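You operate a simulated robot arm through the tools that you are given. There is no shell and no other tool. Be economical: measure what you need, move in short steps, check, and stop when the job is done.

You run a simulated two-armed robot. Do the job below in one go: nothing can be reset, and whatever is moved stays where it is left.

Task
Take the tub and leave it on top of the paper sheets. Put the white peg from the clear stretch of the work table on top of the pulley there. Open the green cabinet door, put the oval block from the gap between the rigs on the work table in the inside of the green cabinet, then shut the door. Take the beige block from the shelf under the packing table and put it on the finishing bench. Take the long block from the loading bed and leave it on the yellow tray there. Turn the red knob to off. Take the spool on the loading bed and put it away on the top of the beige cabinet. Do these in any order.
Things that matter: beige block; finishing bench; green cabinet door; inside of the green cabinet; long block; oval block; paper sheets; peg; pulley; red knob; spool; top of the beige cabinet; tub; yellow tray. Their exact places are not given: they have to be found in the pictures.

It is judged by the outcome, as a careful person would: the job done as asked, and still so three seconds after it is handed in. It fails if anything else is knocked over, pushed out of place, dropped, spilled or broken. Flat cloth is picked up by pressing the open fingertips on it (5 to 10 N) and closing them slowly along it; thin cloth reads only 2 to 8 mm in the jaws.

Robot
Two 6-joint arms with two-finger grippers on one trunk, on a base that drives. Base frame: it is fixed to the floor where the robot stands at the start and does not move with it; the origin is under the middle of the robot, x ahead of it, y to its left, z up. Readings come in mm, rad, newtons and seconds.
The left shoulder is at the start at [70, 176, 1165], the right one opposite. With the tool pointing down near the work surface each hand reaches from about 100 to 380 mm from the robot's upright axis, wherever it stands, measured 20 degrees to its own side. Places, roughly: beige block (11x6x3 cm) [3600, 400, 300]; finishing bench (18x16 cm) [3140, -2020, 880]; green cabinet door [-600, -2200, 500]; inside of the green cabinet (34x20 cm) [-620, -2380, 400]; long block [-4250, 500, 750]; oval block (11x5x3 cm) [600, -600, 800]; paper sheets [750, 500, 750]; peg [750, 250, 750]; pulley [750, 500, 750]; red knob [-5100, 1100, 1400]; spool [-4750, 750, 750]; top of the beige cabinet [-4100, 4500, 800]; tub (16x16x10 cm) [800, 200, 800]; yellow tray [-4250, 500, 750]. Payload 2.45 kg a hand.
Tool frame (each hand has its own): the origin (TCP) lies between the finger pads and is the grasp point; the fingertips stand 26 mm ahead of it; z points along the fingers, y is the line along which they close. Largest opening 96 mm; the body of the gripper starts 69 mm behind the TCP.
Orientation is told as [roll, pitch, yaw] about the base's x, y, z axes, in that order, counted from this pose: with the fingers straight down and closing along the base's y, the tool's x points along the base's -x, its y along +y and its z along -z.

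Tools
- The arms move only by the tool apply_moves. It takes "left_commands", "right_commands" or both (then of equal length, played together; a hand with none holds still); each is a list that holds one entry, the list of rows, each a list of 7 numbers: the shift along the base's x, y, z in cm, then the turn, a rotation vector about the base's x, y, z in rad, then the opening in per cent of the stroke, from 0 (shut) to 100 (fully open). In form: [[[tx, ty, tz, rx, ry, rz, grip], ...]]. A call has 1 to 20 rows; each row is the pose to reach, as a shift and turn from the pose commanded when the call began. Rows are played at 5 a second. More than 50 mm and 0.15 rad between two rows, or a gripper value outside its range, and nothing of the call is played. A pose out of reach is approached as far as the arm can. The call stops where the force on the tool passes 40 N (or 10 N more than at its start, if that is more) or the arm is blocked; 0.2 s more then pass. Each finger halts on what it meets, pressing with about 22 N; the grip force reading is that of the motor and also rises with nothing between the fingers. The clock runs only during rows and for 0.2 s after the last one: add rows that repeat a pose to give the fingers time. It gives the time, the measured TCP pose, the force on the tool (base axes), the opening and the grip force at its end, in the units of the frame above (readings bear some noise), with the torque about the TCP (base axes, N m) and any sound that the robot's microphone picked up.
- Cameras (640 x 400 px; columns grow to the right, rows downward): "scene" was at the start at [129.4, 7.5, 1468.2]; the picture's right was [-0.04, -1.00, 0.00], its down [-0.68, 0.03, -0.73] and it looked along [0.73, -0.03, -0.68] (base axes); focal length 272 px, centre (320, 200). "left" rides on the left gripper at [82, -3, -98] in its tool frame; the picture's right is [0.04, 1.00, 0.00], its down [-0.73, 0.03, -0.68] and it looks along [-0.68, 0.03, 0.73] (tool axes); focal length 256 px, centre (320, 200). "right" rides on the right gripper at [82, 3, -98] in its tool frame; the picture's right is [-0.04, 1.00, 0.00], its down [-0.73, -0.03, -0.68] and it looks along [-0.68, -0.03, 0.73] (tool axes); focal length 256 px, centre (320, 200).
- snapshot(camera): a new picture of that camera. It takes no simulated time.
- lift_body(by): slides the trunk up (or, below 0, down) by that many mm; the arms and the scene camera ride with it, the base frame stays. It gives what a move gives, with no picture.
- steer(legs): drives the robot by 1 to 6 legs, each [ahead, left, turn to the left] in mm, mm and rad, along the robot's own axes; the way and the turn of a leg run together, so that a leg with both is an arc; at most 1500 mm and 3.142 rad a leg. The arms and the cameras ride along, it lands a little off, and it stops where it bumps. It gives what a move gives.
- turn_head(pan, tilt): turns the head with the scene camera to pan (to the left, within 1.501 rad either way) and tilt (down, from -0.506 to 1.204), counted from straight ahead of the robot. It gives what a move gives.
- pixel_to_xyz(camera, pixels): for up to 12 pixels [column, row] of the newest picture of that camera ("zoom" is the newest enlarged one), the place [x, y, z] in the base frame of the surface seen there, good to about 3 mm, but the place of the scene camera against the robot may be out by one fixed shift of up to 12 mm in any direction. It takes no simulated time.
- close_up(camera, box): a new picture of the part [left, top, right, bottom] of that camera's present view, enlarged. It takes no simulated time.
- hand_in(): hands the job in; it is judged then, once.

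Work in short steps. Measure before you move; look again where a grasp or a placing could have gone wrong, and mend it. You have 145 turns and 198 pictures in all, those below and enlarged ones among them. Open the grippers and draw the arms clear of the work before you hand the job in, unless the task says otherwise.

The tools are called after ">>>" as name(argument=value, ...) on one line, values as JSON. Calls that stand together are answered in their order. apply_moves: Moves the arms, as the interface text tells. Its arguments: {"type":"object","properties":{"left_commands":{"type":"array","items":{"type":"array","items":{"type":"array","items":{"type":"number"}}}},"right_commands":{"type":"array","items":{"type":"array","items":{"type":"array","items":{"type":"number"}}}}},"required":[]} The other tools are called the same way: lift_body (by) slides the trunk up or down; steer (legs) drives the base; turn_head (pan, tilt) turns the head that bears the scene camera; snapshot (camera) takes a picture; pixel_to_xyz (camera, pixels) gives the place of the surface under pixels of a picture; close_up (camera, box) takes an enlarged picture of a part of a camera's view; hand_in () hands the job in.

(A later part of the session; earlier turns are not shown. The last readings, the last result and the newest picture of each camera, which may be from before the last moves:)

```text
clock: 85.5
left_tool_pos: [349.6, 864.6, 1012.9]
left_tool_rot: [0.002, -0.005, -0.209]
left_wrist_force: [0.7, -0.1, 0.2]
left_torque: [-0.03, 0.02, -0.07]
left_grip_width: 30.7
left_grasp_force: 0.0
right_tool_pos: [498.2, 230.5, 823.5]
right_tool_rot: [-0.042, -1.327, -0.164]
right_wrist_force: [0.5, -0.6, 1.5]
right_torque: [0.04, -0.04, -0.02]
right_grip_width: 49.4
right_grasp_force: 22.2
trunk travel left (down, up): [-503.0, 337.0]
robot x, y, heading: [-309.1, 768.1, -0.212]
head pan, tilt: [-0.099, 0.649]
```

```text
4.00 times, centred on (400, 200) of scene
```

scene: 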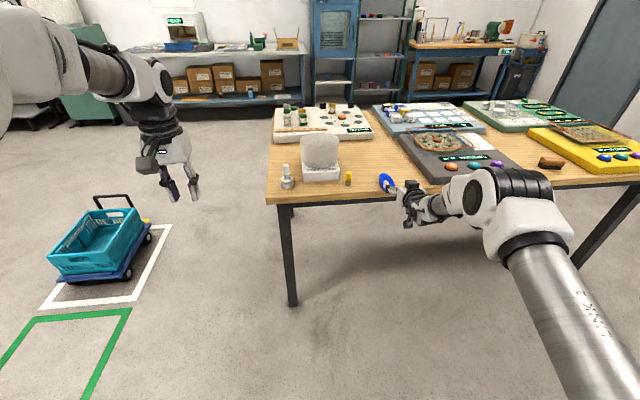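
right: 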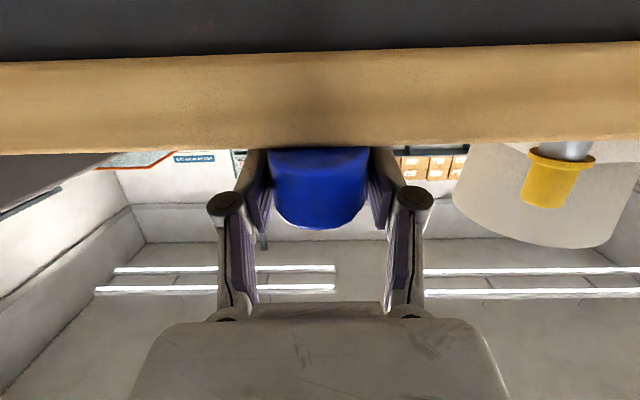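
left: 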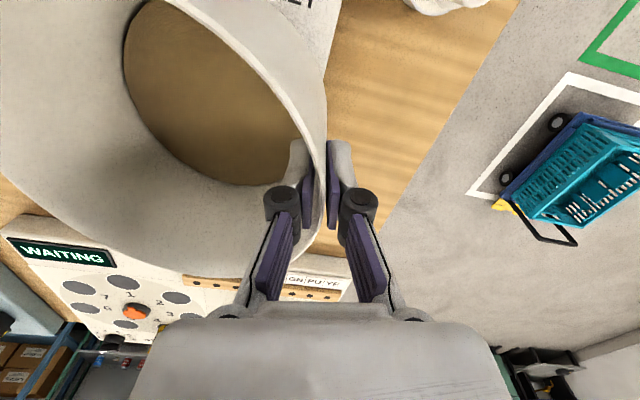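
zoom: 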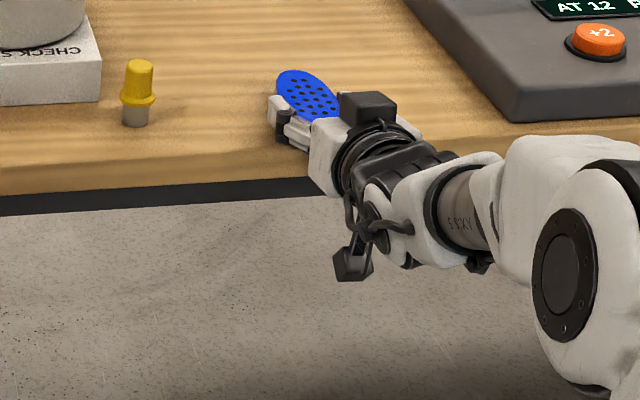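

Firm grip (49.4 mm). I raise 60 mm, back off, turn towards the cabinet and drive to about 1.2 m before it.

>>> lift_body(by=60)

>>> steer(legs=[[-500, 0, 0], [0, 0, -1.558], [900, 405, 0], [898, 405, 0]])

>>> turn_head(pan=0.0, tilt=0.5)

>>> snapshot(camera="scene")

```text
clock: 86.5
left_tool_pos: [350.2, 865.5, 1071.5]
left_tool_rot: [0.002, -0.003, -0.21]
left_wrist_force: [0.0, -0.1, -0.5]
left_torque: [-0.01, 0.04, 0.01]
left_grip_width: 30.6
left_grasp_force: 0.0
right_tool_pos: [498.2, 229.6, 882.6]
right_tool_rot: [-0.042, -1.325, -0.166]
right_wrist_force: [-0.1, 0.8, -1.0]
right_torque: [-0.01, 0.03, -0.02]
right_grip_width: 49.5
right_grasp_force: 22.6
trunk travel left (down, up): [-563.0, 277.0]
robot x, y, heading: [-311.4, 770.8, -0.207]
head pan, tilt: [-0.099, 0.649]
```

```text
clock: 102.7
left_tool_pos: [-273.8, -1700.4, 1070.8]
left_tool_rot: [0.002, -0.004, -1.784]
left_wrist_force: [0.0, -0.2, -0.7]
left_torque: [-0.01, 0.0, 0.0]
left_grip_width: 30.9
left_grasp_force: 0.0
right_tool_pos: [-906.2, -1847.7, 882.3]
right_tool_rot: [-0.041, -1.327, -1.739]
right_wrist_force: [0.1, 0.6, -0.9]
right_torque: [0.06, 0.02, -0.01]
right_grip_width: 49.3
right_grasp_force: 22.2
trunk travel left (down, up): [-563.0, 277.0]
robot x, y, heading: [-366.6, -1041.9, -1.778]
head pan, tilt: [-0.099, 0.649]
```

```text
clock: 103.4
left_tool_pos: [-272.6, -1700.6, 1072.0]
left_tool_rot: [0.003, -0.005, -1.784]
left_wrist_force: [-0.3, 0.9, 0.2]
left_torque: [0.02, -0.02, 0.04]
left_grip_width: 30.7
left_grasp_force: 0.1
right_tool_pos: [-907.6, -1847.9, 883.1]
right_tool_rot: [-0.042, -1.328, -1.738]
right_wrist_force: [-0.2, 0.0, -1.2]
right_torque: [0.05, 0.01, 0.0]
right_grip_width: 49.1
right_grasp_force: 22.5
trunk travel left (down, up): [-563.0, 277.0]
robot x, y, heading: [-363.6, -1041.3, -1.78]
head pan, tilt: [0.0, 0.499]
```

```text
137 pictures are left
```

scene: 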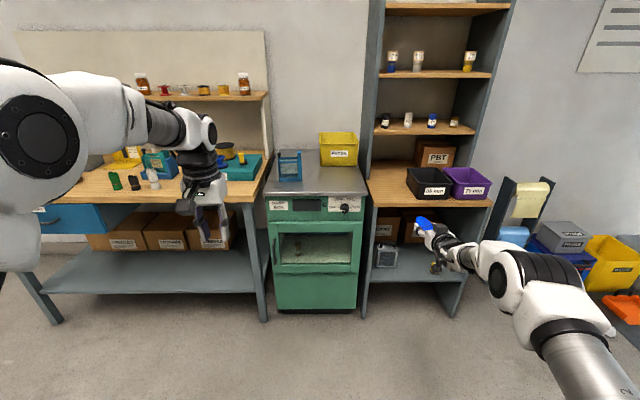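

Cabinet ahead. Close-up and measurements of door, handle and interior.

>>> close_up(camera="scene", box=[250, 190, 380, 320])

>>> pixel_to_xyz(camera="scene", pixels=[[272, 226], [362, 224], [274, 273], [360, 271], [276, 247], [274, 250], [283, 237], [350, 235], [300, 262], [340, 262], [318, 214], [318, 290]])

```text
3.08 times, centred on (315, 255) of scene
```

zoom: 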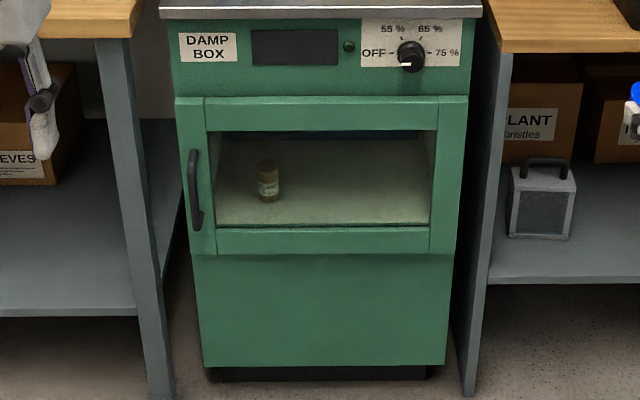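

```text
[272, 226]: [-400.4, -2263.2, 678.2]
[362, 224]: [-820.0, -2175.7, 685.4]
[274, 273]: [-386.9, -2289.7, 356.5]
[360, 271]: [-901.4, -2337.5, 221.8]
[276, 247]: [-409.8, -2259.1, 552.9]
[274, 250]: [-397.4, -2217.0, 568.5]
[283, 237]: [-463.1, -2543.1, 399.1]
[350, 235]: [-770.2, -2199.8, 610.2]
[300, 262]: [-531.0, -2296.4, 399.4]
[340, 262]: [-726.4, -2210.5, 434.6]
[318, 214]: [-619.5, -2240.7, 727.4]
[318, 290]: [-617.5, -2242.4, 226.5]
```

Door: hinge side (-825,-2173), free edge (-388,-2265), handle bar at (-397,-2217), z≈490–600, floor z≈399. I check the rack front and bench leg distances.

>>> pixel_to_xyz(camera="scene", pixels=[[368, 260], [372, 205], [440, 205], [400, 278], [460, 290], [258, 250], [262, 195], [150, 290], [298, 250], [274, 240], [275, 262], [271, 242]])

>>> apply_moves(left_commands=[[[0.3, -2.4, -1.9, -0.13, 0.028, 0, 30], [0.5, -4.8, -3.8, -0.26, 0.055, 0, 30], [0.7, -7.2, -5.6, -0.39, 0.083, 0, 30], [0.9, -9.6, -7.5, -0.52, 0.11, 0, 30], [1.2, -12, -9.4, -0.65, 0.138, 0, 30], [1.4, -15, -11.3, -0.78, 0.166, 0, 30], [1.6, -18, -13.2, -0.91, 0.194, 0, 30], [1.8, -21, -15, -1.04, 0.222, 0, 30], [2, -24, -16.9, -1.17, 0.249, 0, 30], [2, -28, -18.8, -1.3, 0.277, 0, 30], [2, -32, -18.8, -1.3, 0.277, 0, 30], [2, -32, -18.8, -1.3, 0.277, 0, 30]]])

>>> snapshot(camera="scene")

```text
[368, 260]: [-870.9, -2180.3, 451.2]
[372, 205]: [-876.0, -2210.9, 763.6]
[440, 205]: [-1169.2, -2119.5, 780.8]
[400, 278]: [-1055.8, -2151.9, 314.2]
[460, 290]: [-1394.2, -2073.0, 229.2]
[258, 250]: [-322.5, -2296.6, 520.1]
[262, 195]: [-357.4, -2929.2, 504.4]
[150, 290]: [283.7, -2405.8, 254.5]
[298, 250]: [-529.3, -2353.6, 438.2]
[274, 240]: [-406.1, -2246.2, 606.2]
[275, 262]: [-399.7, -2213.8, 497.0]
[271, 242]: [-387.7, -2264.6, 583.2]
```

```text
clock: 106.0
left_tool_pos: [-252.5, -2019.7, 882.2]
left_tool_rot: [0.014, -1.334, -1.794]
left_wrist_force: [0.0, 0.5, 0.8]
left_torque: [-0.02, -0.01, -0.03]
left_grip_width: 28.8
left_grasp_force: 0.0
right_tool_pos: [-906.4, -1847.2, 883.6]
right_tool_rot: [-0.041, -1.325, -1.738]
right_wrist_force: [-0.5, -0.2, -1.4]
right_torque: [0.02, -0.02, -0.01]
right_grip_width: 49.4
right_grasp_force: 22.7
trunk travel left (down, up): [-563.0, 277.0]
robot x, y, heading: [-366.7, -1041.0, -1.783]
head pan, tilt: [0.0, 0.499]
```

```text
135 pictures are left
```

scene: 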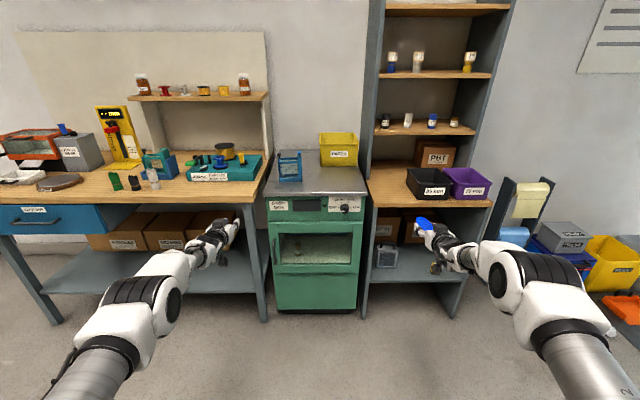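

Both hands are level. I lower the trunk 334 mm and drive so the left hand is 70 mm short of the handle.

>>> lift_body(by=-334)

>>> steer(legs=[[150, -103, 0]])

>>> turn_head(pan=0.15, tilt=0.55)

>>> snapshot(camera="left")

>>> snapshot(camera="scene")

```text
clock: 109.2
left_tool_pos: [-252.8, -2020.2, 549.4]
left_tool_rot: [0.012, -1.334, -1.792]
left_wrist_force: [0.6, -1.0, -0.1]
left_torque: [-0.02, 0.02, 0.0]
left_grip_width: 28.8
left_grasp_force: 0.1
right_tool_pos: [-906.4, -1847.9, 548.8]
right_tool_rot: [-0.041, -1.326, -1.738]
right_wrist_force: [-0.5, 0.7, -1.7]
right_torque: [0.02, 0.01, 0.02]
right_grip_width: 49.2
right_grasp_force: 21.9
trunk travel left (down, up): [-229.0, 611.0]
robot x, y, heading: [-362.4, -1045.8, -1.781]
head pan, tilt: [0.0, 0.499]
```

```text
clock: 110.8
left_tool_pos: [-384.5, -2143.0, 548.6]
left_tool_rot: [0.011, -1.334, -1.791]
left_wrist_force: [0.2, -0.5, -0.3]
left_torque: [-0.01, 0.0, 0.01]
left_grip_width: 28.8
left_grasp_force: 0.0
right_tool_pos: [-1038.8, -1970.7, 547.3]
right_tool_rot: [-0.039, -1.325, -1.74]
right_wrist_force: [0.1, 0.2, -1.2]
right_torque: [0.0, 0.0, -0.03]
right_grip_width: 49.2
right_grasp_force: 21.7
trunk travel left (down, up): [-229.0, 611.0]
robot x, y, heading: [-498.7, -1166.0, -1.777]
head pan, tilt: [0.0, 0.499]
```

```text
clock: 111.5
left_tool_pos: [-384.5, -2144.1, 547.4]
left_tool_rot: [0.012, -1.333, -1.793]
left_wrist_force: [-0.4, 0.3, 0.4]
left_torque: [0.02, -0.01, -0.01]
left_grip_width: 29.1
left_grasp_force: 0.0
right_tool_pos: [-1037.7, -1970.4, 548.4]
right_tool_rot: [-0.042, -1.326, -1.736]
right_wrist_force: [-0.1, -0.9, -0.1]
right_torque: [0.03, 0.01, -0.02]
right_grip_width: 49.5
right_grasp_force: 21.7
trunk travel left (down, up): [-229.0, 611.0]
robot x, y, heading: [-496.6, -1165.9, -1.781]
head pan, tilt: [0.15, 0.55]
```

```text
134 pictures are left
```

left: 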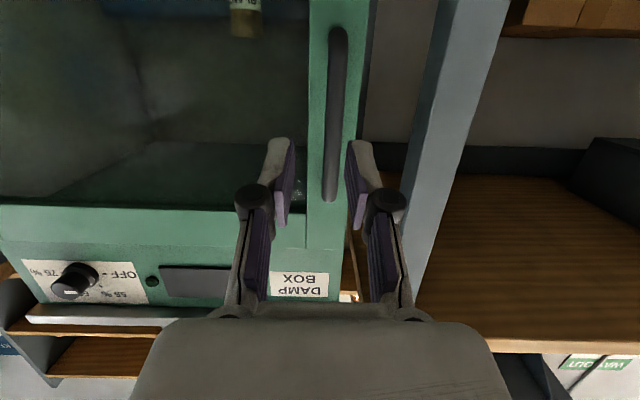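

```text
133 pictures are left
```

scene: 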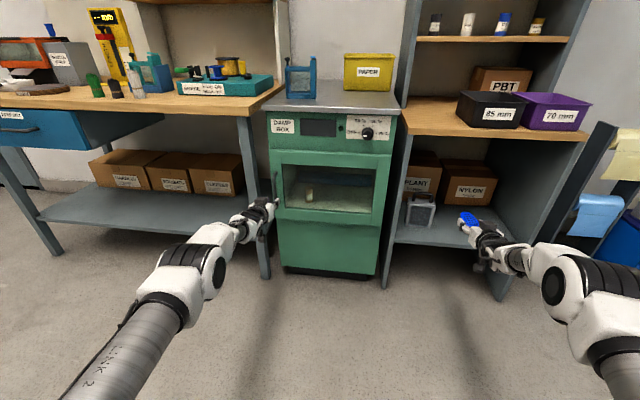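

The handle bar is at left-view (335,60..195). Measuring.

>>> pixel_to_xyz(camera="left", pixels=[[337, 60], [335, 100], [333, 150], [330, 190], [325, 120], [343, 120], [350, 150], [313, 150], [338, 32], [430, 200], [365, 60]])

```text
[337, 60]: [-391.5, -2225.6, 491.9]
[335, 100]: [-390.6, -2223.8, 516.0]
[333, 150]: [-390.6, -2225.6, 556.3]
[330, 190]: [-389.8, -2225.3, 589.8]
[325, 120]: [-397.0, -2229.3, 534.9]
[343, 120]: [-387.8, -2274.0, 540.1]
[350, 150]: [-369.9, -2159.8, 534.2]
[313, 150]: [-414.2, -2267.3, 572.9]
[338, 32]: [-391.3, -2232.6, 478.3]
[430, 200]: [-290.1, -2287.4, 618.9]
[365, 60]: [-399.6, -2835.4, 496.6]
```

Bar centre ≈ (-392,-2231). I advance with the arm to TCP (-392,-2226) and close.

>>> apply_moves(left_commands=[[[0.9, -0.2, 0, 0, 0, 0, 40], [0.5, -3, 0, 0, 0, 0, 40], [-0.1, -6, 0, 0, 0, 0, 40], [-0.7, -8.2, 0, 0, 0, 0, 40], [-0.7, -8.2, 0, 0, 0, 0, 25], [-0.7, -8.2, 0, 0, 0, 0, 10], [-0.7, -8.2, 0, 0, 0, 0, 0], [-0.7, -8.2, 0, 0, 0, 0, 0]]])

>>> snapshot(camera="left")

```text
clock: 113.2
left_tool_pos: [-376.3, -2156.3, 567.3]
left_tool_rot: [0.011, -1.333, -1.791]
left_wrist_force: [-0.3, -0.3, 0.0]
left_torque: [0.03, -0.02, 0.03]
left_grip_width: 0.0
left_grasp_force: 21.9
left hand out of reach, approached as far as the arm can: row 2, 3, 4, 5, 6, 7, 8
right_tool_pos: [-1038.4, -1970.7, 548.0]
right_tool_rot: [-0.042, -1.328, -1.739]
right_wrist_force: [0.5, 0.0, -1.1]
right_torque: [0.04, 0.02, 0.03]
right_grip_width: 49.3
right_grasp_force: 22.0
trunk travel left (down, up): [-229.0, 611.0]
robot x, y, heading: [-492.9, -1164.2, -1.782]
head pan, tilt: [0.15, 0.55]
```

```text
132 pictures are left
```

left: 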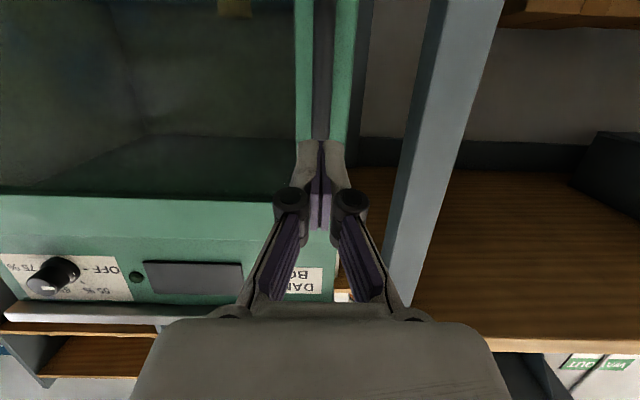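

Arm's limit reached; I open and drive ahead 70 mm instead (lateral is in line), then close.

>>> apply_moves(left_commands=[[[0, 0, 0, 0, 0, 0, 20], [0, 0, 0, 0, 0, 0, 40], [0, 0, 0, 0, 0, 0, 40]]])

>>> steer(legs=[[68, 0, 0]])

>>> snapshot(camera="left")

```text
clock: 114.0
left_tool_pos: [-376.4, -2157.5, 566.5]
left_tool_rot: [0.012, -1.332, -1.792]
left_wrist_force: [-0.1, 0.4, -0.9]
left_torque: [0.02, -0.02, 0.01]
left_grip_width: 38.7
left_grasp_force: 0.1
right_tool_pos: [-1039.5, -1971.0, 548.7]
right_tool_rot: [-0.041, -1.326, -1.738]
right_wrist_force: [-0.6, 0.0, -1.0]
right_torque: [0.01, 0.01, 0.0]
right_grip_width: 49.1
right_grasp_force: 23.0
trunk travel left (down, up): [-229.0, 611.0]
robot x, y, heading: [-491.0, -1164.2, -1.776]
head pan, tilt: [0.15, 0.55]
```

```text
clock: 115.1
left_tool_pos: [-391.2, -2223.1, 566.2]
left_tool_rot: [0.012, -1.331, -1.792]
left_wrist_force: [-0.1, 0.2, -0.8]
left_torque: [-0.05, -0.02, 0.02]
left_grip_width: 38.3
left_grasp_force: 0.1
right_tool_pos: [-1051.4, -2039.0, 546.5]
right_tool_rot: [-0.042, -1.324, -1.74]
right_wrist_force: [-0.7, -0.1, -1.9]
right_torque: [0.02, -0.01, -0.02]
right_grip_width: 49.4
right_grasp_force: 21.9
trunk travel left (down, up): [-229.0, 611.0]
robot x, y, heading: [-511.0, -1233.9, -1.78]
head pan, tilt: [0.15, 0.55]
```

```text
131 pictures are left
```

left: 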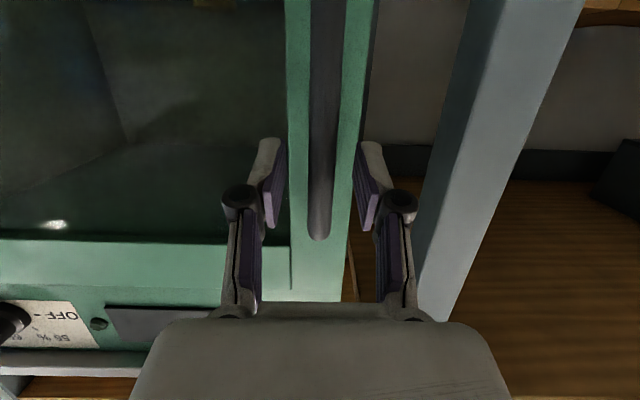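

The bar lies between the fingers. Close.

>>> apply_moves(left_commands=[[[0, 0, 0, 0, 0, 0, 25], [0, 0, 0, 0, 0, 0, 10], [0, 0, 0, 0, 0, 0, 0], [0, 0, 0, 0, 0, 0, 0]]])

```text
clock: 116.1
left_tool_pos: [-388.2, -2222.5, 566.4]
left_tool_rot: [0.011, -1.334, -1.79]
left_wrist_force: [4.4, -0.1, 0.8]
left_torque: [0.06, 0.15, 0.04]
left_grip_width: 13.2
left_grasp_force: 39.9
right_tool_pos: [-1051.3, -2036.9, 548.0]
right_tool_rot: [-0.043, -1.327, -1.737]
right_wrist_force: [-0.5, 0.2, -2.1]
right_torque: [0.02, 0.01, -0.01]
right_grip_width: 49.3
right_grasp_force: 22.0
trunk travel left (down, up): [-229.0, 611.0]
robot x, y, heading: [-508.8, -1230.7, -1.781]
head pan, tilt: [0.15, 0.55]
```

Gripped at 13 mm. I pull the door along its arc by driving back and slightly right (about 30°).

>>> steer(legs=[[-75, -14, 0], [-72, -26, 0], [-67, -39, 0]])

>>> snapshot(camera="scene")

>>> snapshot(camera="left")

```text
clock: 118.7
left_tool_pos: [-432.4, -1994.8, 567.6]
left_tool_rot: [0.002, -1.333, -1.796]
left_wrist_force: [-0.8, 1.4, -4.0]
left_torque: [-0.02, 0.46, -0.12]
left_grip_width: 12.9
left_grasp_force: 40.1
right_tool_pos: [-1088.1, -1806.0, 547.7]
right_tool_rot: [-0.045, -1.324, -1.742]
right_wrist_force: [0.2, -0.3, -0.9]
right_torque: [0.03, 0.01, -0.04]
right_grip_width: 49.4
right_grasp_force: 22.1
trunk travel left (down, up): [-229.0, 611.0]
robot x, y, heading: [-541.3, -1003.2, -1.787]
head pan, tilt: [0.15, 0.55]
stopped in leg 3: the force on the tool passed its limit at 42 N (the readings are from after the stop); the commanded pose is now the measured one
```

```text
130 pictures are left
```

scene: 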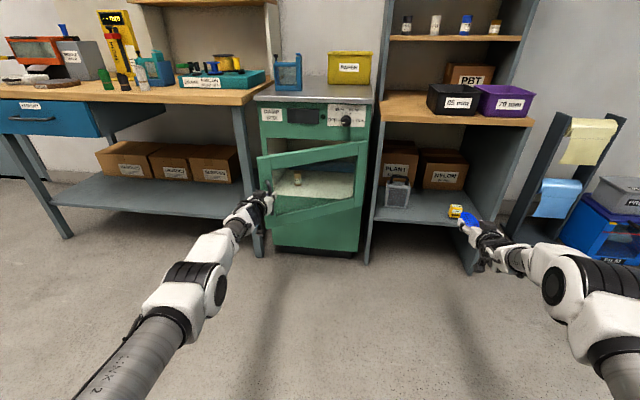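

```text
129 pictures are left
```

left: 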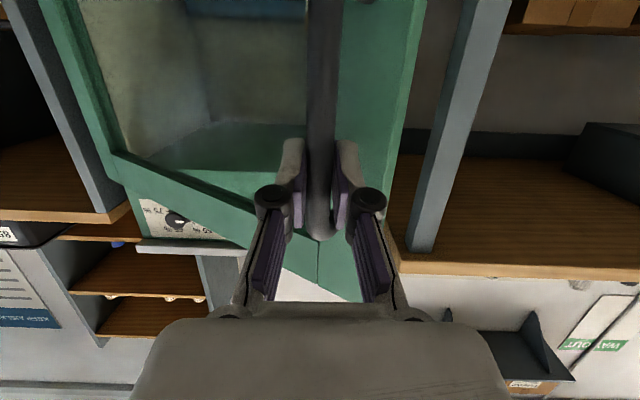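

Door is open ~30°. I release, back off 90 mm, and check the stand to the right for clearance.

>>> apply_moves(left_commands=[[[0, 0, 0, 0, 0, 0, 15], [0, 0, 0, 0, 0, 0, 35], [0, 0, 0, 0, 0, 0, 45], [0, 0, 0, 0, 0, 0, 45]]])

>>> pixel_to_xyz(camera="scene", pixels=[[545, 200], [530, 225], [585, 150], [620, 125], [570, 225], [590, 260], [262, 190], [258, 210], [365, 145], [358, 245], [455, 211]])

>>> steer(legs=[[-90, 0, 0], [0, 140, 0]])

>>> snapshot(camera="scene")

```text
clock: 119.7
left_tool_pos: [-430.9, -1995.2, 567.0]
left_tool_rot: [0.007, -1.335, -1.801]
left_wrist_force: [-0.1, 0.4, 0.3]
left_torque: [0.0, -0.02, -0.01]
left_grip_width: 43.0
left_grasp_force: 0.0
right_tool_pos: [-1088.6, -1807.2, 548.0]
right_tool_rot: [-0.041, -1.323, -1.74]
right_wrist_force: [0.0, 0.4, -1.8]
right_torque: [0.04, 0.0, 0.02]
right_grip_width: 49.2
right_grasp_force: 21.8
trunk travel left (down, up): [-229.0, 611.0]
robot x, y, heading: [-541.9, -1000.1, -1.788]
head pan, tilt: [0.15, 0.55]
```

```text
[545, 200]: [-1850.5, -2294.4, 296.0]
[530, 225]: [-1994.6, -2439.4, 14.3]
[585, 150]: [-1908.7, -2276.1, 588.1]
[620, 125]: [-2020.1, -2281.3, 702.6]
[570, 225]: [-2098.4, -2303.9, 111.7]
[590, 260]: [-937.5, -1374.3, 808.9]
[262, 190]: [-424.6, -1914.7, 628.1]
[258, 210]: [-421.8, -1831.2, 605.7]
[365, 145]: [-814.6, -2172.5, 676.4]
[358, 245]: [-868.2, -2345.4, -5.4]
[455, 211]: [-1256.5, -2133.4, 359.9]
```

```text
clock: 121.8
left_tool_pos: [-275.1, -1934.9, 568.4]
left_tool_rot: [0.005, -1.336, -1.796]
left_wrist_force: [0.2, 0.9, -0.3]
left_torque: [-0.02, -0.01, -0.01]
left_grip_width: 43.3
left_grasp_force: 0.1
right_tool_pos: [-931.4, -1747.5, 547.0]
right_tool_rot: [-0.043, -1.324, -1.738]
right_wrist_force: [0.2, 0.1, -1.3]
right_torque: [-0.03, 0.02, 0.01]
right_grip_width: 49.2
right_grasp_force: 22.1
trunk travel left (down, up): [-229.0, 611.0]
robot x, y, heading: [-384.4, -940.7, -1.788]
head pan, tilt: [0.15, 0.55]
```

```text
128 pictures are left
```

scene: 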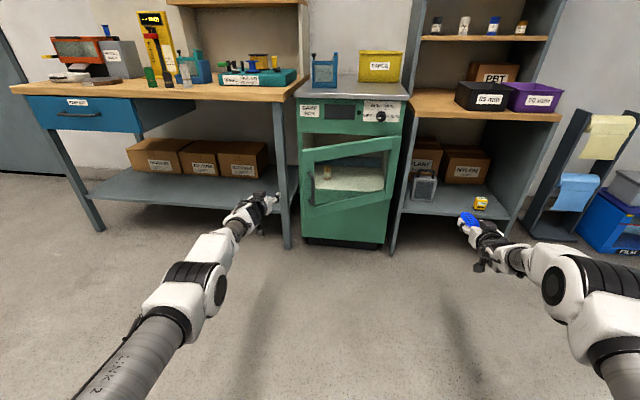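

Clear. I shut the fingers, drive ahead 170 mm past the door's free edge, then sideways right to push the door open from inside.

>>> apply_moves(left_commands=[[[0, 0, 0, 0, 0, 0, 20], [0, 0, 0, 0, 0, 0, 0], [0, 0, 0, 0, 0, 0, 0]]])

>>> steer(legs=[[170, 0, 0], [0, -180, 0]])

>>> snapshot(camera="scene")

```text
clock: 122.6
left_tool_pos: [-275.4, -1936.5, 568.9]
left_tool_rot: [0.007, -1.336, -1.798]
left_wrist_force: [0.0, 1.5, 0.4]
left_torque: [0.0, 0.01, 0.02]
left_grip_width: 0.0
left_grasp_force: 22.3
right_tool_pos: [-931.6, -1747.1, 548.5]
right_tool_rot: [-0.042, -1.326, -1.742]
right_wrist_force: [-0.3, -0.3, 0.1]
right_torque: [0.03, 0.03, 0.03]
right_grip_width: 49.4
right_grasp_force: 22.2
trunk travel left (down, up): [-229.0, 611.0]
robot x, y, heading: [-385.6, -946.6, -1.786]
head pan, tilt: [0.15, 0.55]
```

```text
clock: 124.8
left_tool_pos: [-379.2, -2082.0, 566.3]
left_tool_rot: [0.019, -1.331, -1.787]
left_wrist_force: [1.3, 0.3, -0.9]
left_torque: [0.02, -0.02, 0.01]
left_grip_width: 0.2
left_grasp_force: 21.8
right_tool_pos: [-1048.6, -1893.5, 547.4]
right_tool_rot: [-0.041, -1.322, -1.74]
right_wrist_force: [-0.6, -0.5, -0.7]
right_torque: [0.0, 0.03, -0.01]
right_grip_width: 49.2
right_grasp_force: 21.8
trunk travel left (down, up): [-229.0, 611.0]
robot x, y, heading: [-504.6, -1087.0, -1.781]
head pan, tilt: [0.15, 0.55]
stopped in leg 2: the force on the tool passed its limit at 61 N (the readings are from after the stop); the commanded pose is now the measured one
```

```text
127 pictures are left
```

scene: 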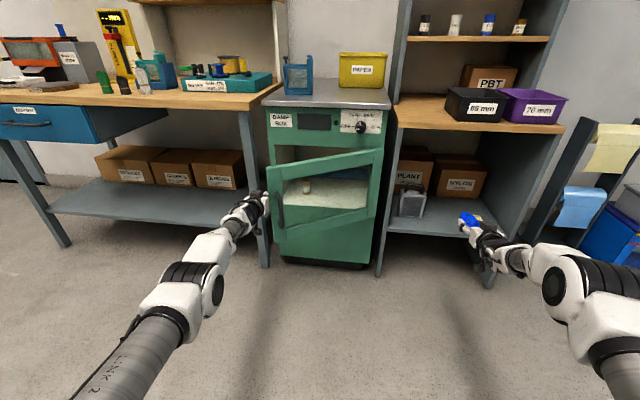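

The hand only jams on the door's end edge. I retreat and regrasp the handle to pull the door farther with a rotation.

>>> steer(legs=[[0, 60, 0], [-250, 0, 0], [0, -110, 0]])

>>> apply_moves(left_commands=[[[0, 0, 0, 0, 0, 0, 25], [0, 0, 0, 0, 0, 0, 50], [0, 0, 0, 0, 0, 0, 50]]])

>>> snapshot(camera="left")

>>> snapshot(camera="scene")

```text
clock: 128.0
left_tool_pos: [-377.6, -1827.8, 567.0]
left_tool_rot: [0.023, -1.331, -1.794]
left_wrist_force: [-0.1, 0.0, -0.7]
left_torque: [0.02, -0.01, 0.04]
left_grip_width: 0.1
left_grasp_force: 22.3
right_tool_pos: [-1049.3, -1637.1, 547.5]
right_tool_rot: [-0.039, -1.326, -1.746]
right_wrist_force: [0.5, -0.5, -1.0]
right_torque: [0.0, 0.0, 0.02]
right_grip_width: 49.3
right_grasp_force: 22.3
trunk travel left (down, up): [-229.0, 611.0]
robot x, y, heading: [-502.2, -837.8, -1.783]
head pan, tilt: [0.15, 0.55]
```

```text
clock: 128.8
left_tool_pos: [-378.3, -1827.9, 566.4]
left_tool_rot: [0.019, -1.332, -1.792]
left_wrist_force: [0.0, 0.7, -0.1]
left_torque: [0.01, 0.04, 0.01]
left_grip_width: 48.0
left_grasp_force: 0.0
right_tool_pos: [-1048.9, -1638.5, 545.5]
right_tool_rot: [-0.043, -1.325, -1.743]
right_wrist_force: [-0.4, 0.0, -1.2]
right_torque: [-0.02, 0.01, 0.03]
right_grip_width: 49.0
right_grasp_force: 22.3
trunk travel left (down, up): [-229.0, 611.0]
robot x, y, heading: [-502.4, -833.9, -1.785]
head pan, tilt: [0.15, 0.55]
```

```text
126 pictures are left
```

left: 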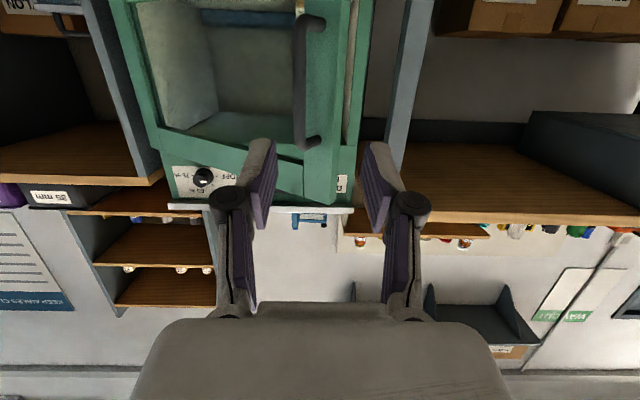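

```text
125 pictures are left
```

scene: 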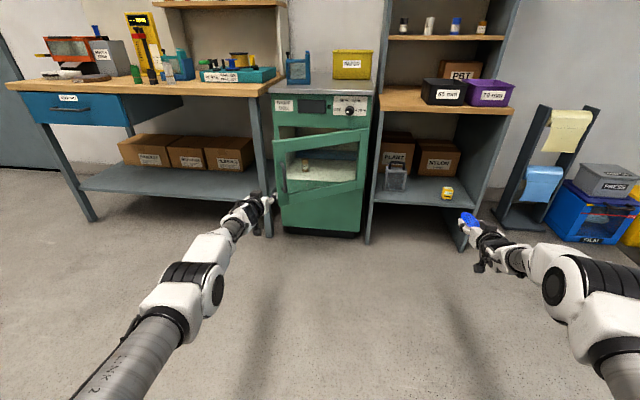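

>>> pixel_to_xyz(camera="left", pixels=[[302, 50], [301, 80], [300, 110], [299, 130], [345, 100], [328, 110], [338, 170], [316, 195], [300, 200]])

```text
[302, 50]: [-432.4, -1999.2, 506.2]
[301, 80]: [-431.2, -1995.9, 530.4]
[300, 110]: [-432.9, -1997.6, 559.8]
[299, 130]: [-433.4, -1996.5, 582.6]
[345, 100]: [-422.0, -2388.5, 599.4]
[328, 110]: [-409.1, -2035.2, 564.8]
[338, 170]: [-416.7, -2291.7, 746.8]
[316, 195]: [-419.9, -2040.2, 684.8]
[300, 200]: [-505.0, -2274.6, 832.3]
```

Handle unchanged at (-433,-1997). I approach it again with the bar between the fingers.

>>> steer(legs=[[0, -19, 0], [174, 0, 0]])

>>> apply_moves(left_commands=[[[0, 0, 0, 0, 0, 0, 35], [0, 0, 0, 0, 0, 0, 22], [0, 0, 0, 0, 0, 0, 20], [0, 0, 0, 0, 0, 0, 20]]])

>>> snapshot(camera="left")

```text
clock: 130.6
left_tool_pos: [-437.8, -1992.8, 566.3]
left_tool_rot: [0.021, -1.33, -1.793]
left_wrist_force: [0.6, -0.2, -0.2]
left_torque: [0.0, -0.04, 0.0]
left_grip_width: 48.0
left_grasp_force: 0.2
right_tool_pos: [-1106.9, -1800.7, 546.1]
right_tool_rot: [-0.039, -1.323, -1.747]
right_wrist_force: [-0.8, -0.1, -1.0]
right_torque: [0.02, 0.03, 0.03]
right_grip_width: 49.4
right_grasp_force: 21.8
trunk travel left (down, up): [-229.0, 611.0]
robot x, y, heading: [-558.9, -996.8, -1.79]
head pan, tilt: [0.15, 0.55]
```

```text
clock: 131.6
left_tool_pos: [-437.5, -1992.8, 566.7]
left_tool_rot: [0.021, -1.333, -1.795]
left_wrist_force: [1.2, 0.5, 0.7]
left_torque: [0.0, 0.02, 0.02]
left_grip_width: 19.5
left_grasp_force: 0.1
right_tool_pos: [-1106.0, -1800.7, 546.4]
right_tool_rot: [-0.042, -1.324, -1.749]
right_wrist_force: [0.1, -0.4, -0.6]
right_torque: [0.01, -0.03, -0.03]
right_grip_width: 49.5
right_grasp_force: 21.9
trunk travel left (down, up): [-229.0, 611.0]
robot x, y, heading: [-558.4, -1000.0, -1.792]
head pan, tilt: [0.15, 0.55]
```

```text
124 pictures are left
```

left: 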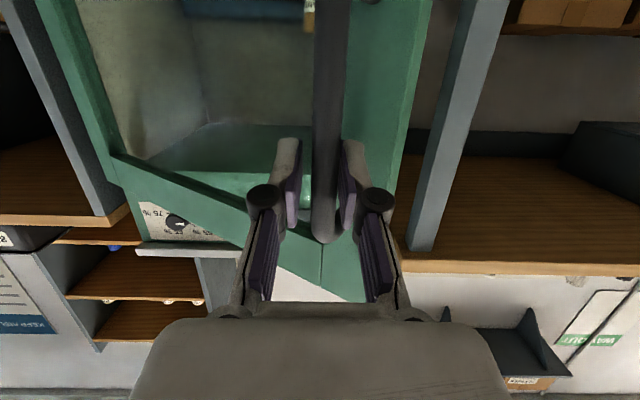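

The bar is loosely enclosed. I follow the arc: back and increasingly to the right.

>>> steer(legs=[[-38, -38, 0], [-38, -40, 0], [-32, -50, 0], [-27, -52, 0], [-18, -58, 0], [-12, -56, 0]])

>>> snapshot(camera="left")

>>> snapshot(camera="scene")

```text
clock: 135.4
left_tool_pos: [-693.1, -1767.5, 566.2]
left_tool_rot: [0.022, -1.332, -1.8]
left_wrist_force: [-0.6, 0.1, 0.6]
left_torque: [0.04, 0.04, 0.01]
left_grip_width: 19.3
left_grasp_force: 0.0
right_tool_pos: [-1361.7, -1575.4, 546.5]
right_tool_rot: [-0.036, -1.322, -1.751]
right_wrist_force: [-0.3, -0.3, -0.3]
right_torque: [0.0, -0.02, 0.03]
right_grip_width: 49.3
right_grasp_force: 21.7
trunk travel left (down, up): [-229.0, 611.0]
robot x, y, heading: [-809.4, -778.4, -1.784]
head pan, tilt: [0.15, 0.55]
```

```text
123 pictures are left
```

left: 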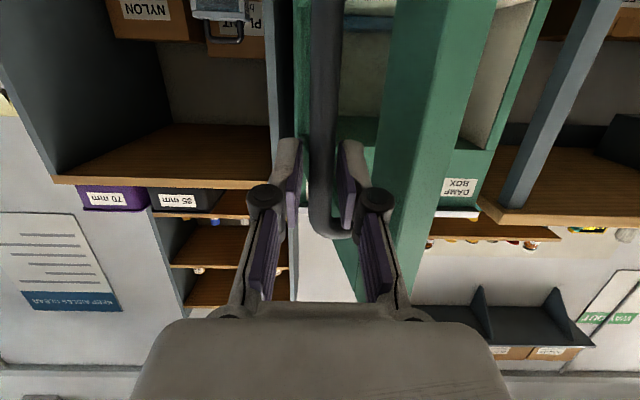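

```text
122 pictures are left
```

scene: 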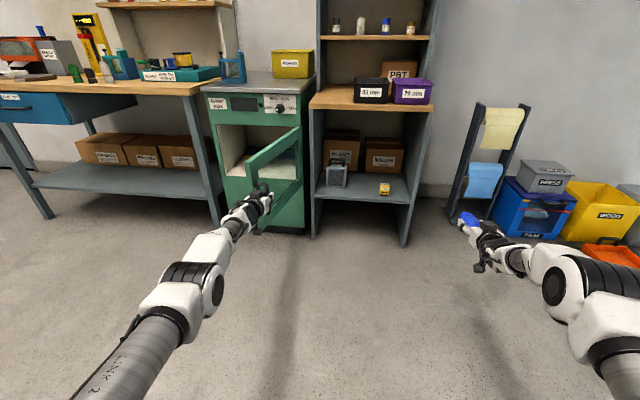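

Door is now ~70° open. I back straight off the handle and look at the opening.

>>> steer(legs=[[-200, 0, 0], [0, 400, 0]])

>>> turn_head(pan=-0.05, tilt=0.55)

>>> snapshot(camera="scene")

>>> close_up(camera="scene", box=[260, 120, 440, 260])

```text
clock: 139.1
left_tool_pos: [-262.8, -1657.5, 565.6]
left_tool_rot: [0.019, -1.331, -1.797]
left_wrist_force: [-0.1, -0.6, 1.0]
left_torque: [0.0, 0.03, 0.0]
left_grip_width: 19.3
left_grasp_force: 0.0
right_tool_pos: [-931.7, -1464.0, 546.8]
right_tool_rot: [-0.043, -1.322, -1.749]
right_wrist_force: [0.1, 0.1, -1.0]
right_torque: [0.0, 0.01, -0.01]
right_grip_width: 49.3
right_grasp_force: 22.6
trunk travel left (down, up): [-229.0, 611.0]
robot x, y, heading: [-382.8, -663.5, -1.794]
head pan, tilt: [0.15, 0.55]
```

```text
clock: 139.8
left_tool_pos: [-263.9, -1657.5, 566.2]
left_tool_rot: [0.019, -1.334, -1.795]
left_wrist_force: [0.4, 0.2, 0.0]
left_torque: [0.02, 0.02, -0.03]
left_grip_width: 19.5
left_grasp_force: 0.1
right_tool_pos: [-932.7, -1463.4, 546.5]
right_tool_rot: [-0.042, -1.322, -1.75]
right_wrist_force: [0.1, -0.3, -0.8]
right_torque: [0.03, -0.04, 0.02]
right_grip_width: 49.2
right_grasp_force: 21.7
trunk travel left (down, up): [-229.0, 611.0]
robot x, y, heading: [-382.6, -663.2, -1.79]
head pan, tilt: [-0.051, 0.55]
```

```text
121 pictures are left
```

scene: 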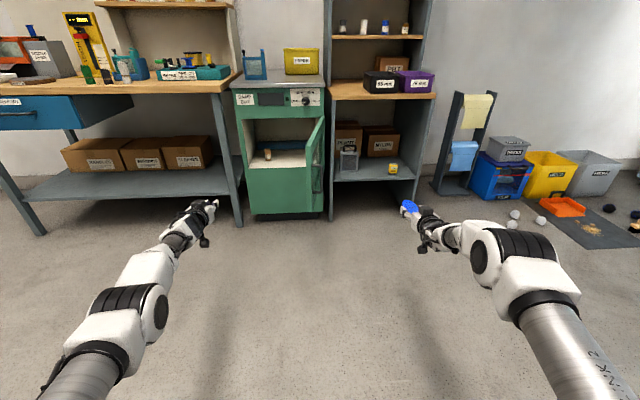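

```text
2.86 times, centred on (350, 190) of scene
```

zoom: 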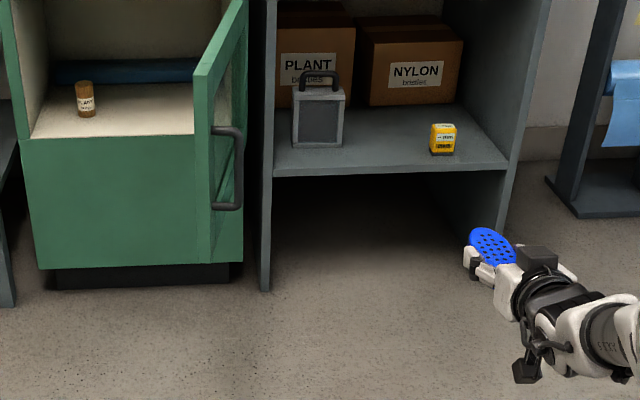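

Open; the floor is flush with the front. I measure floor, bottle, door edge and the block held.

>>> close_up(camera="scene", box=[220, 90, 350, 230])

>>> pixel_to_xyz(camera="scene", pixels=[[248, 167], [300, 166], [280, 162], [268, 153], [258, 160], [280, 154], [322, 120], [320, 180], [325, 160], [280, 145], [410, 205], [308, 150]])

```text
2.86 times, centred on (285, 160) of scene
```

zoom: 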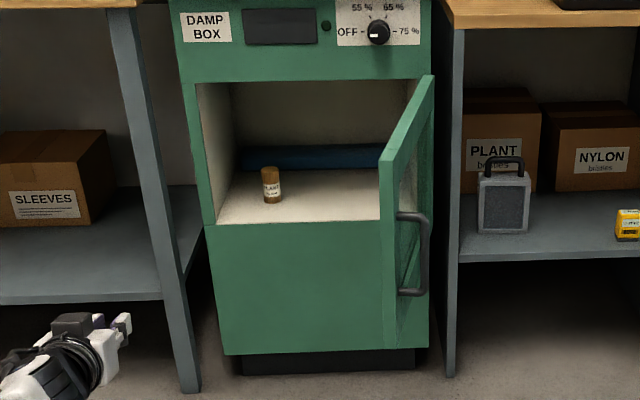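

```text
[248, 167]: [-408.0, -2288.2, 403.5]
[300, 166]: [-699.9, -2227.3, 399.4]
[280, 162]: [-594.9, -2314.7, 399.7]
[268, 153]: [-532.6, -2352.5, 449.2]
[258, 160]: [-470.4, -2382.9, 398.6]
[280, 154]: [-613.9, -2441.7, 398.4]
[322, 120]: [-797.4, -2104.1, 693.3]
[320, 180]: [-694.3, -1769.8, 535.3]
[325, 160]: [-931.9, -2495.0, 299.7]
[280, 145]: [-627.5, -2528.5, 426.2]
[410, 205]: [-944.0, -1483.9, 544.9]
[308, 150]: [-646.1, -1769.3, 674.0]
```

I fold the left hand back to tool-down (so it stays clear of the bench), lower the trunk 103 mm and drive so the right hand is 100 mm before the opening.

>>> apply_moves(left_commands=[[[-0.2, 4, 0, 0, 0, 0, 20], [-0.2, 8, 1.9, 0.13, -0.028, 0, 20], [-0.4, 11, 3.8, 0.26, -0.055, 0, 20], [-0.6, 14, 5.6, 0.39, -0.083, 0, 20], [-0.8, 17, 7.5, 0.52, -0.11, 0, 20], [-1.1, 20, 9.4, 0.65, -0.138, 0, 20], [-1.3, 22, 11.3, 0.78, -0.166, 0, 20], [-1.5, 24, 13.2, 0.91, -0.194, 0, 20], [-1.7, 27, 15, 1.04, -0.222, 0, 20], [-1.9, 29.5, 16.9, 1.17, -0.249, 0, 20], [-2, 32, 18.8, 1.3, -0.277, 0, 20], [-2, 32, 18.8, 1.3, -0.277, 0, 20]]])

>>> lift_body(by=-103)

>>> steer(legs=[[0, 472, 0], [500, 0, 0]])

>>> snapshot(camera="scene")

>>> snapshot(camera="right")

```text
clock: 142.4
left_tool_pos: [-284.5, -1337.7, 756.1]
left_tool_rot: [0.005, 0.0, -1.785]
left_wrist_force: [-0.1, -0.4, -0.1]
left_torque: [-0.01, -0.01, -0.01]
left_grip_width: 19.2
left_grasp_force: 0.1
left hand out of reach, approached as far as the arm can: row 1
right_tool_pos: [-932.6, -1463.7, 546.8]
right_tool_rot: [-0.041, -1.323, -1.753]
right_wrist_force: [-0.4, -0.3, -1.0]
right_torque: [0.03, -0.02, 0.0]
right_grip_width: 49.3
right_grasp_force: 21.3
trunk travel left (down, up): [-229.0, 611.0]
robot x, y, heading: [-381.0, -665.3, -1.79]
head pan, tilt: [-0.051, 0.55]
```

```text
clock: 143.8
left_tool_pos: [-284.2, -1338.7, 654.7]
left_tool_rot: [0.005, -0.002, -1.784]
left_wrist_force: [-0.4, -0.3, 0.0]
left_torque: [-0.01, -0.01, -0.03]
left_grip_width: 19.2
left_grasp_force: 0.0
right_tool_pos: [-933.0, -1464.0, 444.1]
right_tool_rot: [-0.043, -1.326, -1.749]
right_wrist_force: [0.3, -0.1, -1.3]
right_torque: [0.05, -0.01, 0.01]
right_grip_width: 49.0
right_grasp_force: 22.6
trunk travel left (down, up): [-126.0, 714.0]
robot x, y, heading: [-380.8, -665.0, -1.791]
head pan, tilt: [-0.051, 0.55]
```

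```text
clock: 146.2
left_tool_pos: [80.9, -1421.7, 651.2]
left_tool_rot: [0.032, 0.008, -1.809]
left_wrist_force: [-0.1, 0.3, -0.4]
left_torque: [0.01, 0.0, -0.01]
left_grip_width: 19.0
left_grasp_force: 0.1
right_tool_pos: [-561.8, -1541.3, 437.1]
right_tool_rot: [0.006, -1.321, -1.808]
right_wrist_force: [-0.7, 0.0, -0.2]
right_torque: [0.03, -0.01, -0.01]
right_grip_width: 49.2
right_grasp_force: 22.3
trunk travel left (down, up): [-126.0, 714.0]
robot x, y, heading: [1.0, -747.4, -1.798]
head pan, tilt: [-0.051, 0.55]
stopped in leg 1: the robot was blocked; the commanded pose is now the measured one
```

```text
118 pictures are left
```

scene: 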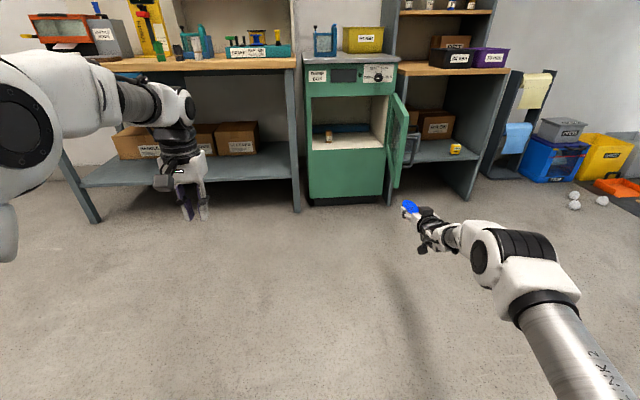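

```text
117 pictures are left
```

right: 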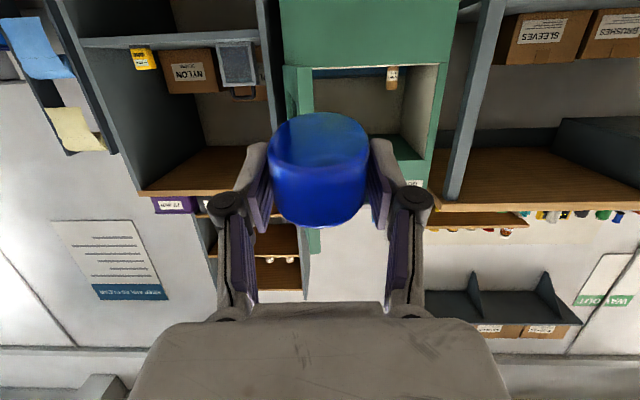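

Blocked on the left — likely the work table's end. I drive right away from it and look left to see whether anything was touched.

>>> steer(legs=[[0, -150, 0]])

>>> turn_head(pan=1.5, tilt=0.6)

>>> snapshot(camera="scene")

```text
clock: 147.5
left_tool_pos: [-53.3, -1389.0, 649.9]
left_tool_rot: [0.018, 0.004, -1.804]
left_wrist_force: [-0.3, 0.1, 0.0]
left_torque: [0.03, -0.01, 0.04]
left_grip_width: 19.2
left_grasp_force: 0.0
right_tool_pos: [-699.8, -1508.2, 442.3]
right_tool_rot: [-0.039, -1.323, -1.763]
right_wrist_force: [0.4, -0.3, -0.6]
right_torque: [0.0, 0.0, -0.02]
right_grip_width: 49.3
right_grasp_force: 22.2
trunk travel left (down, up): [-126.0, 714.0]
robot x, y, heading: [-137.9, -715.3, -1.802]
head pan, tilt: [-0.051, 0.55]
```

```text
clock: 149.2
left_tool_pos: [-53.0, -1389.5, 650.3]
left_tool_rot: [0.015, 0.003, -1.804]
left_wrist_force: [-0.1, 0.0, -0.3]
left_torque: [0.0, 0.03, -0.01]
left_grip_width: 19.3
left_grasp_force: 0.1
right_tool_pos: [-699.7, -1508.6, 442.1]
right_tool_rot: [-0.041, -1.323, -1.761]
right_wrist_force: [-0.2, 0.4, -1.6]
right_torque: [-0.01, 0.02, -0.01]
right_grip_width: 49.1
right_grasp_force: 22.6
trunk travel left (down, up): [-126.0, 714.0]
robot x, y, heading: [-139.2, -712.0, -1.805]
head pan, tilt: [1.499, 0.6]
```

```text
116 pictures are left
```

scene: 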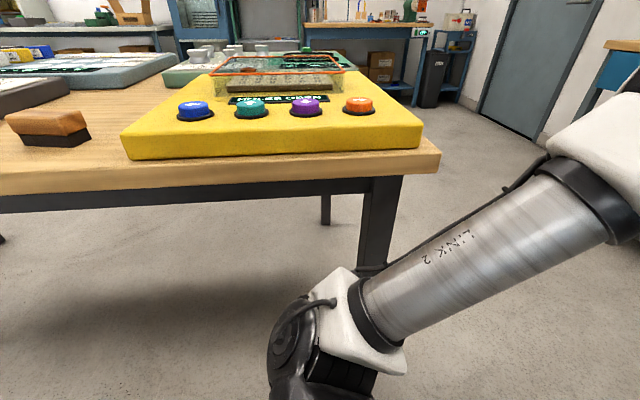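

Rig and brush look in place; I verify by measuring known points, then carry on well clear of the table.

>>> pixel_to_xyz(camera="scene", pixels=[[50, 122], [130, 158], [415, 150], [438, 160], [60, 145]])

>>> steer(legs=[[400, 0, 0], [0, 150, 0]])

>>> turn_head(pan=-0.2, tilt=0.65)

>>> snapshot(camera="scene")

```text
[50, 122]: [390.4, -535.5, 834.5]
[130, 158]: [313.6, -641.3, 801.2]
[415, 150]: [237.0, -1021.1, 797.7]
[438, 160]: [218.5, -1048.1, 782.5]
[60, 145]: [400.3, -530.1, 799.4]
```

```text
clock: 152.6
left_tool_pos: [6.4, -1806.6, 649.8]
left_tool_rot: [0.015, 0.003, -1.798]
left_wrist_force: [0.6, 0.4, -0.1]
left_torque: [0.0, 0.01, -0.02]
left_grip_width: 19.1
left_grasp_force: 0.1
right_tool_pos: [-638.4, -1930.6, 443.6]
right_tool_rot: [-0.041, -1.324, -1.754]
right_wrist_force: [-0.3, -0.8, -0.4]
right_torque: [0.01, 0.0, 0.0]
right_grip_width: 49.5
right_grasp_force: 22.3
trunk travel left (down, up): [-126.0, 714.0]
robot x, y, heading: [-82.4, -1130.6, -1.797]
head pan, tilt: [1.499, 0.6]
```

```text
clock: 154.3
left_tool_pos: [6.0, -1807.4, 649.7]
left_tool_rot: [0.017, 0.005, -1.796]
left_wrist_force: [0.2, 0.3, -0.1]
left_torque: [0.02, -0.03, -0.01]
left_grip_width: 19.2
left_grasp_force: 0.0
right_tool_pos: [-637.1, -1930.5, 443.0]
right_tool_rot: [-0.041, -1.323, -1.757]
right_wrist_force: [0.1, -0.8, 0.0]
right_torque: [0.02, -0.01, -0.01]
right_grip_width: 49.1
right_grasp_force: 22.7
trunk travel left (down, up): [-126.0, 714.0]
robot x, y, heading: [-84.3, -1138.1, -1.793]
head pan, tilt: [-0.201, 0.649]
```

```text
115 pictures are left
```

scene: 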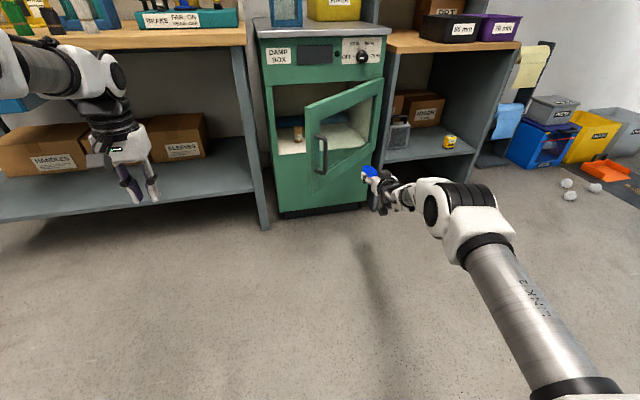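

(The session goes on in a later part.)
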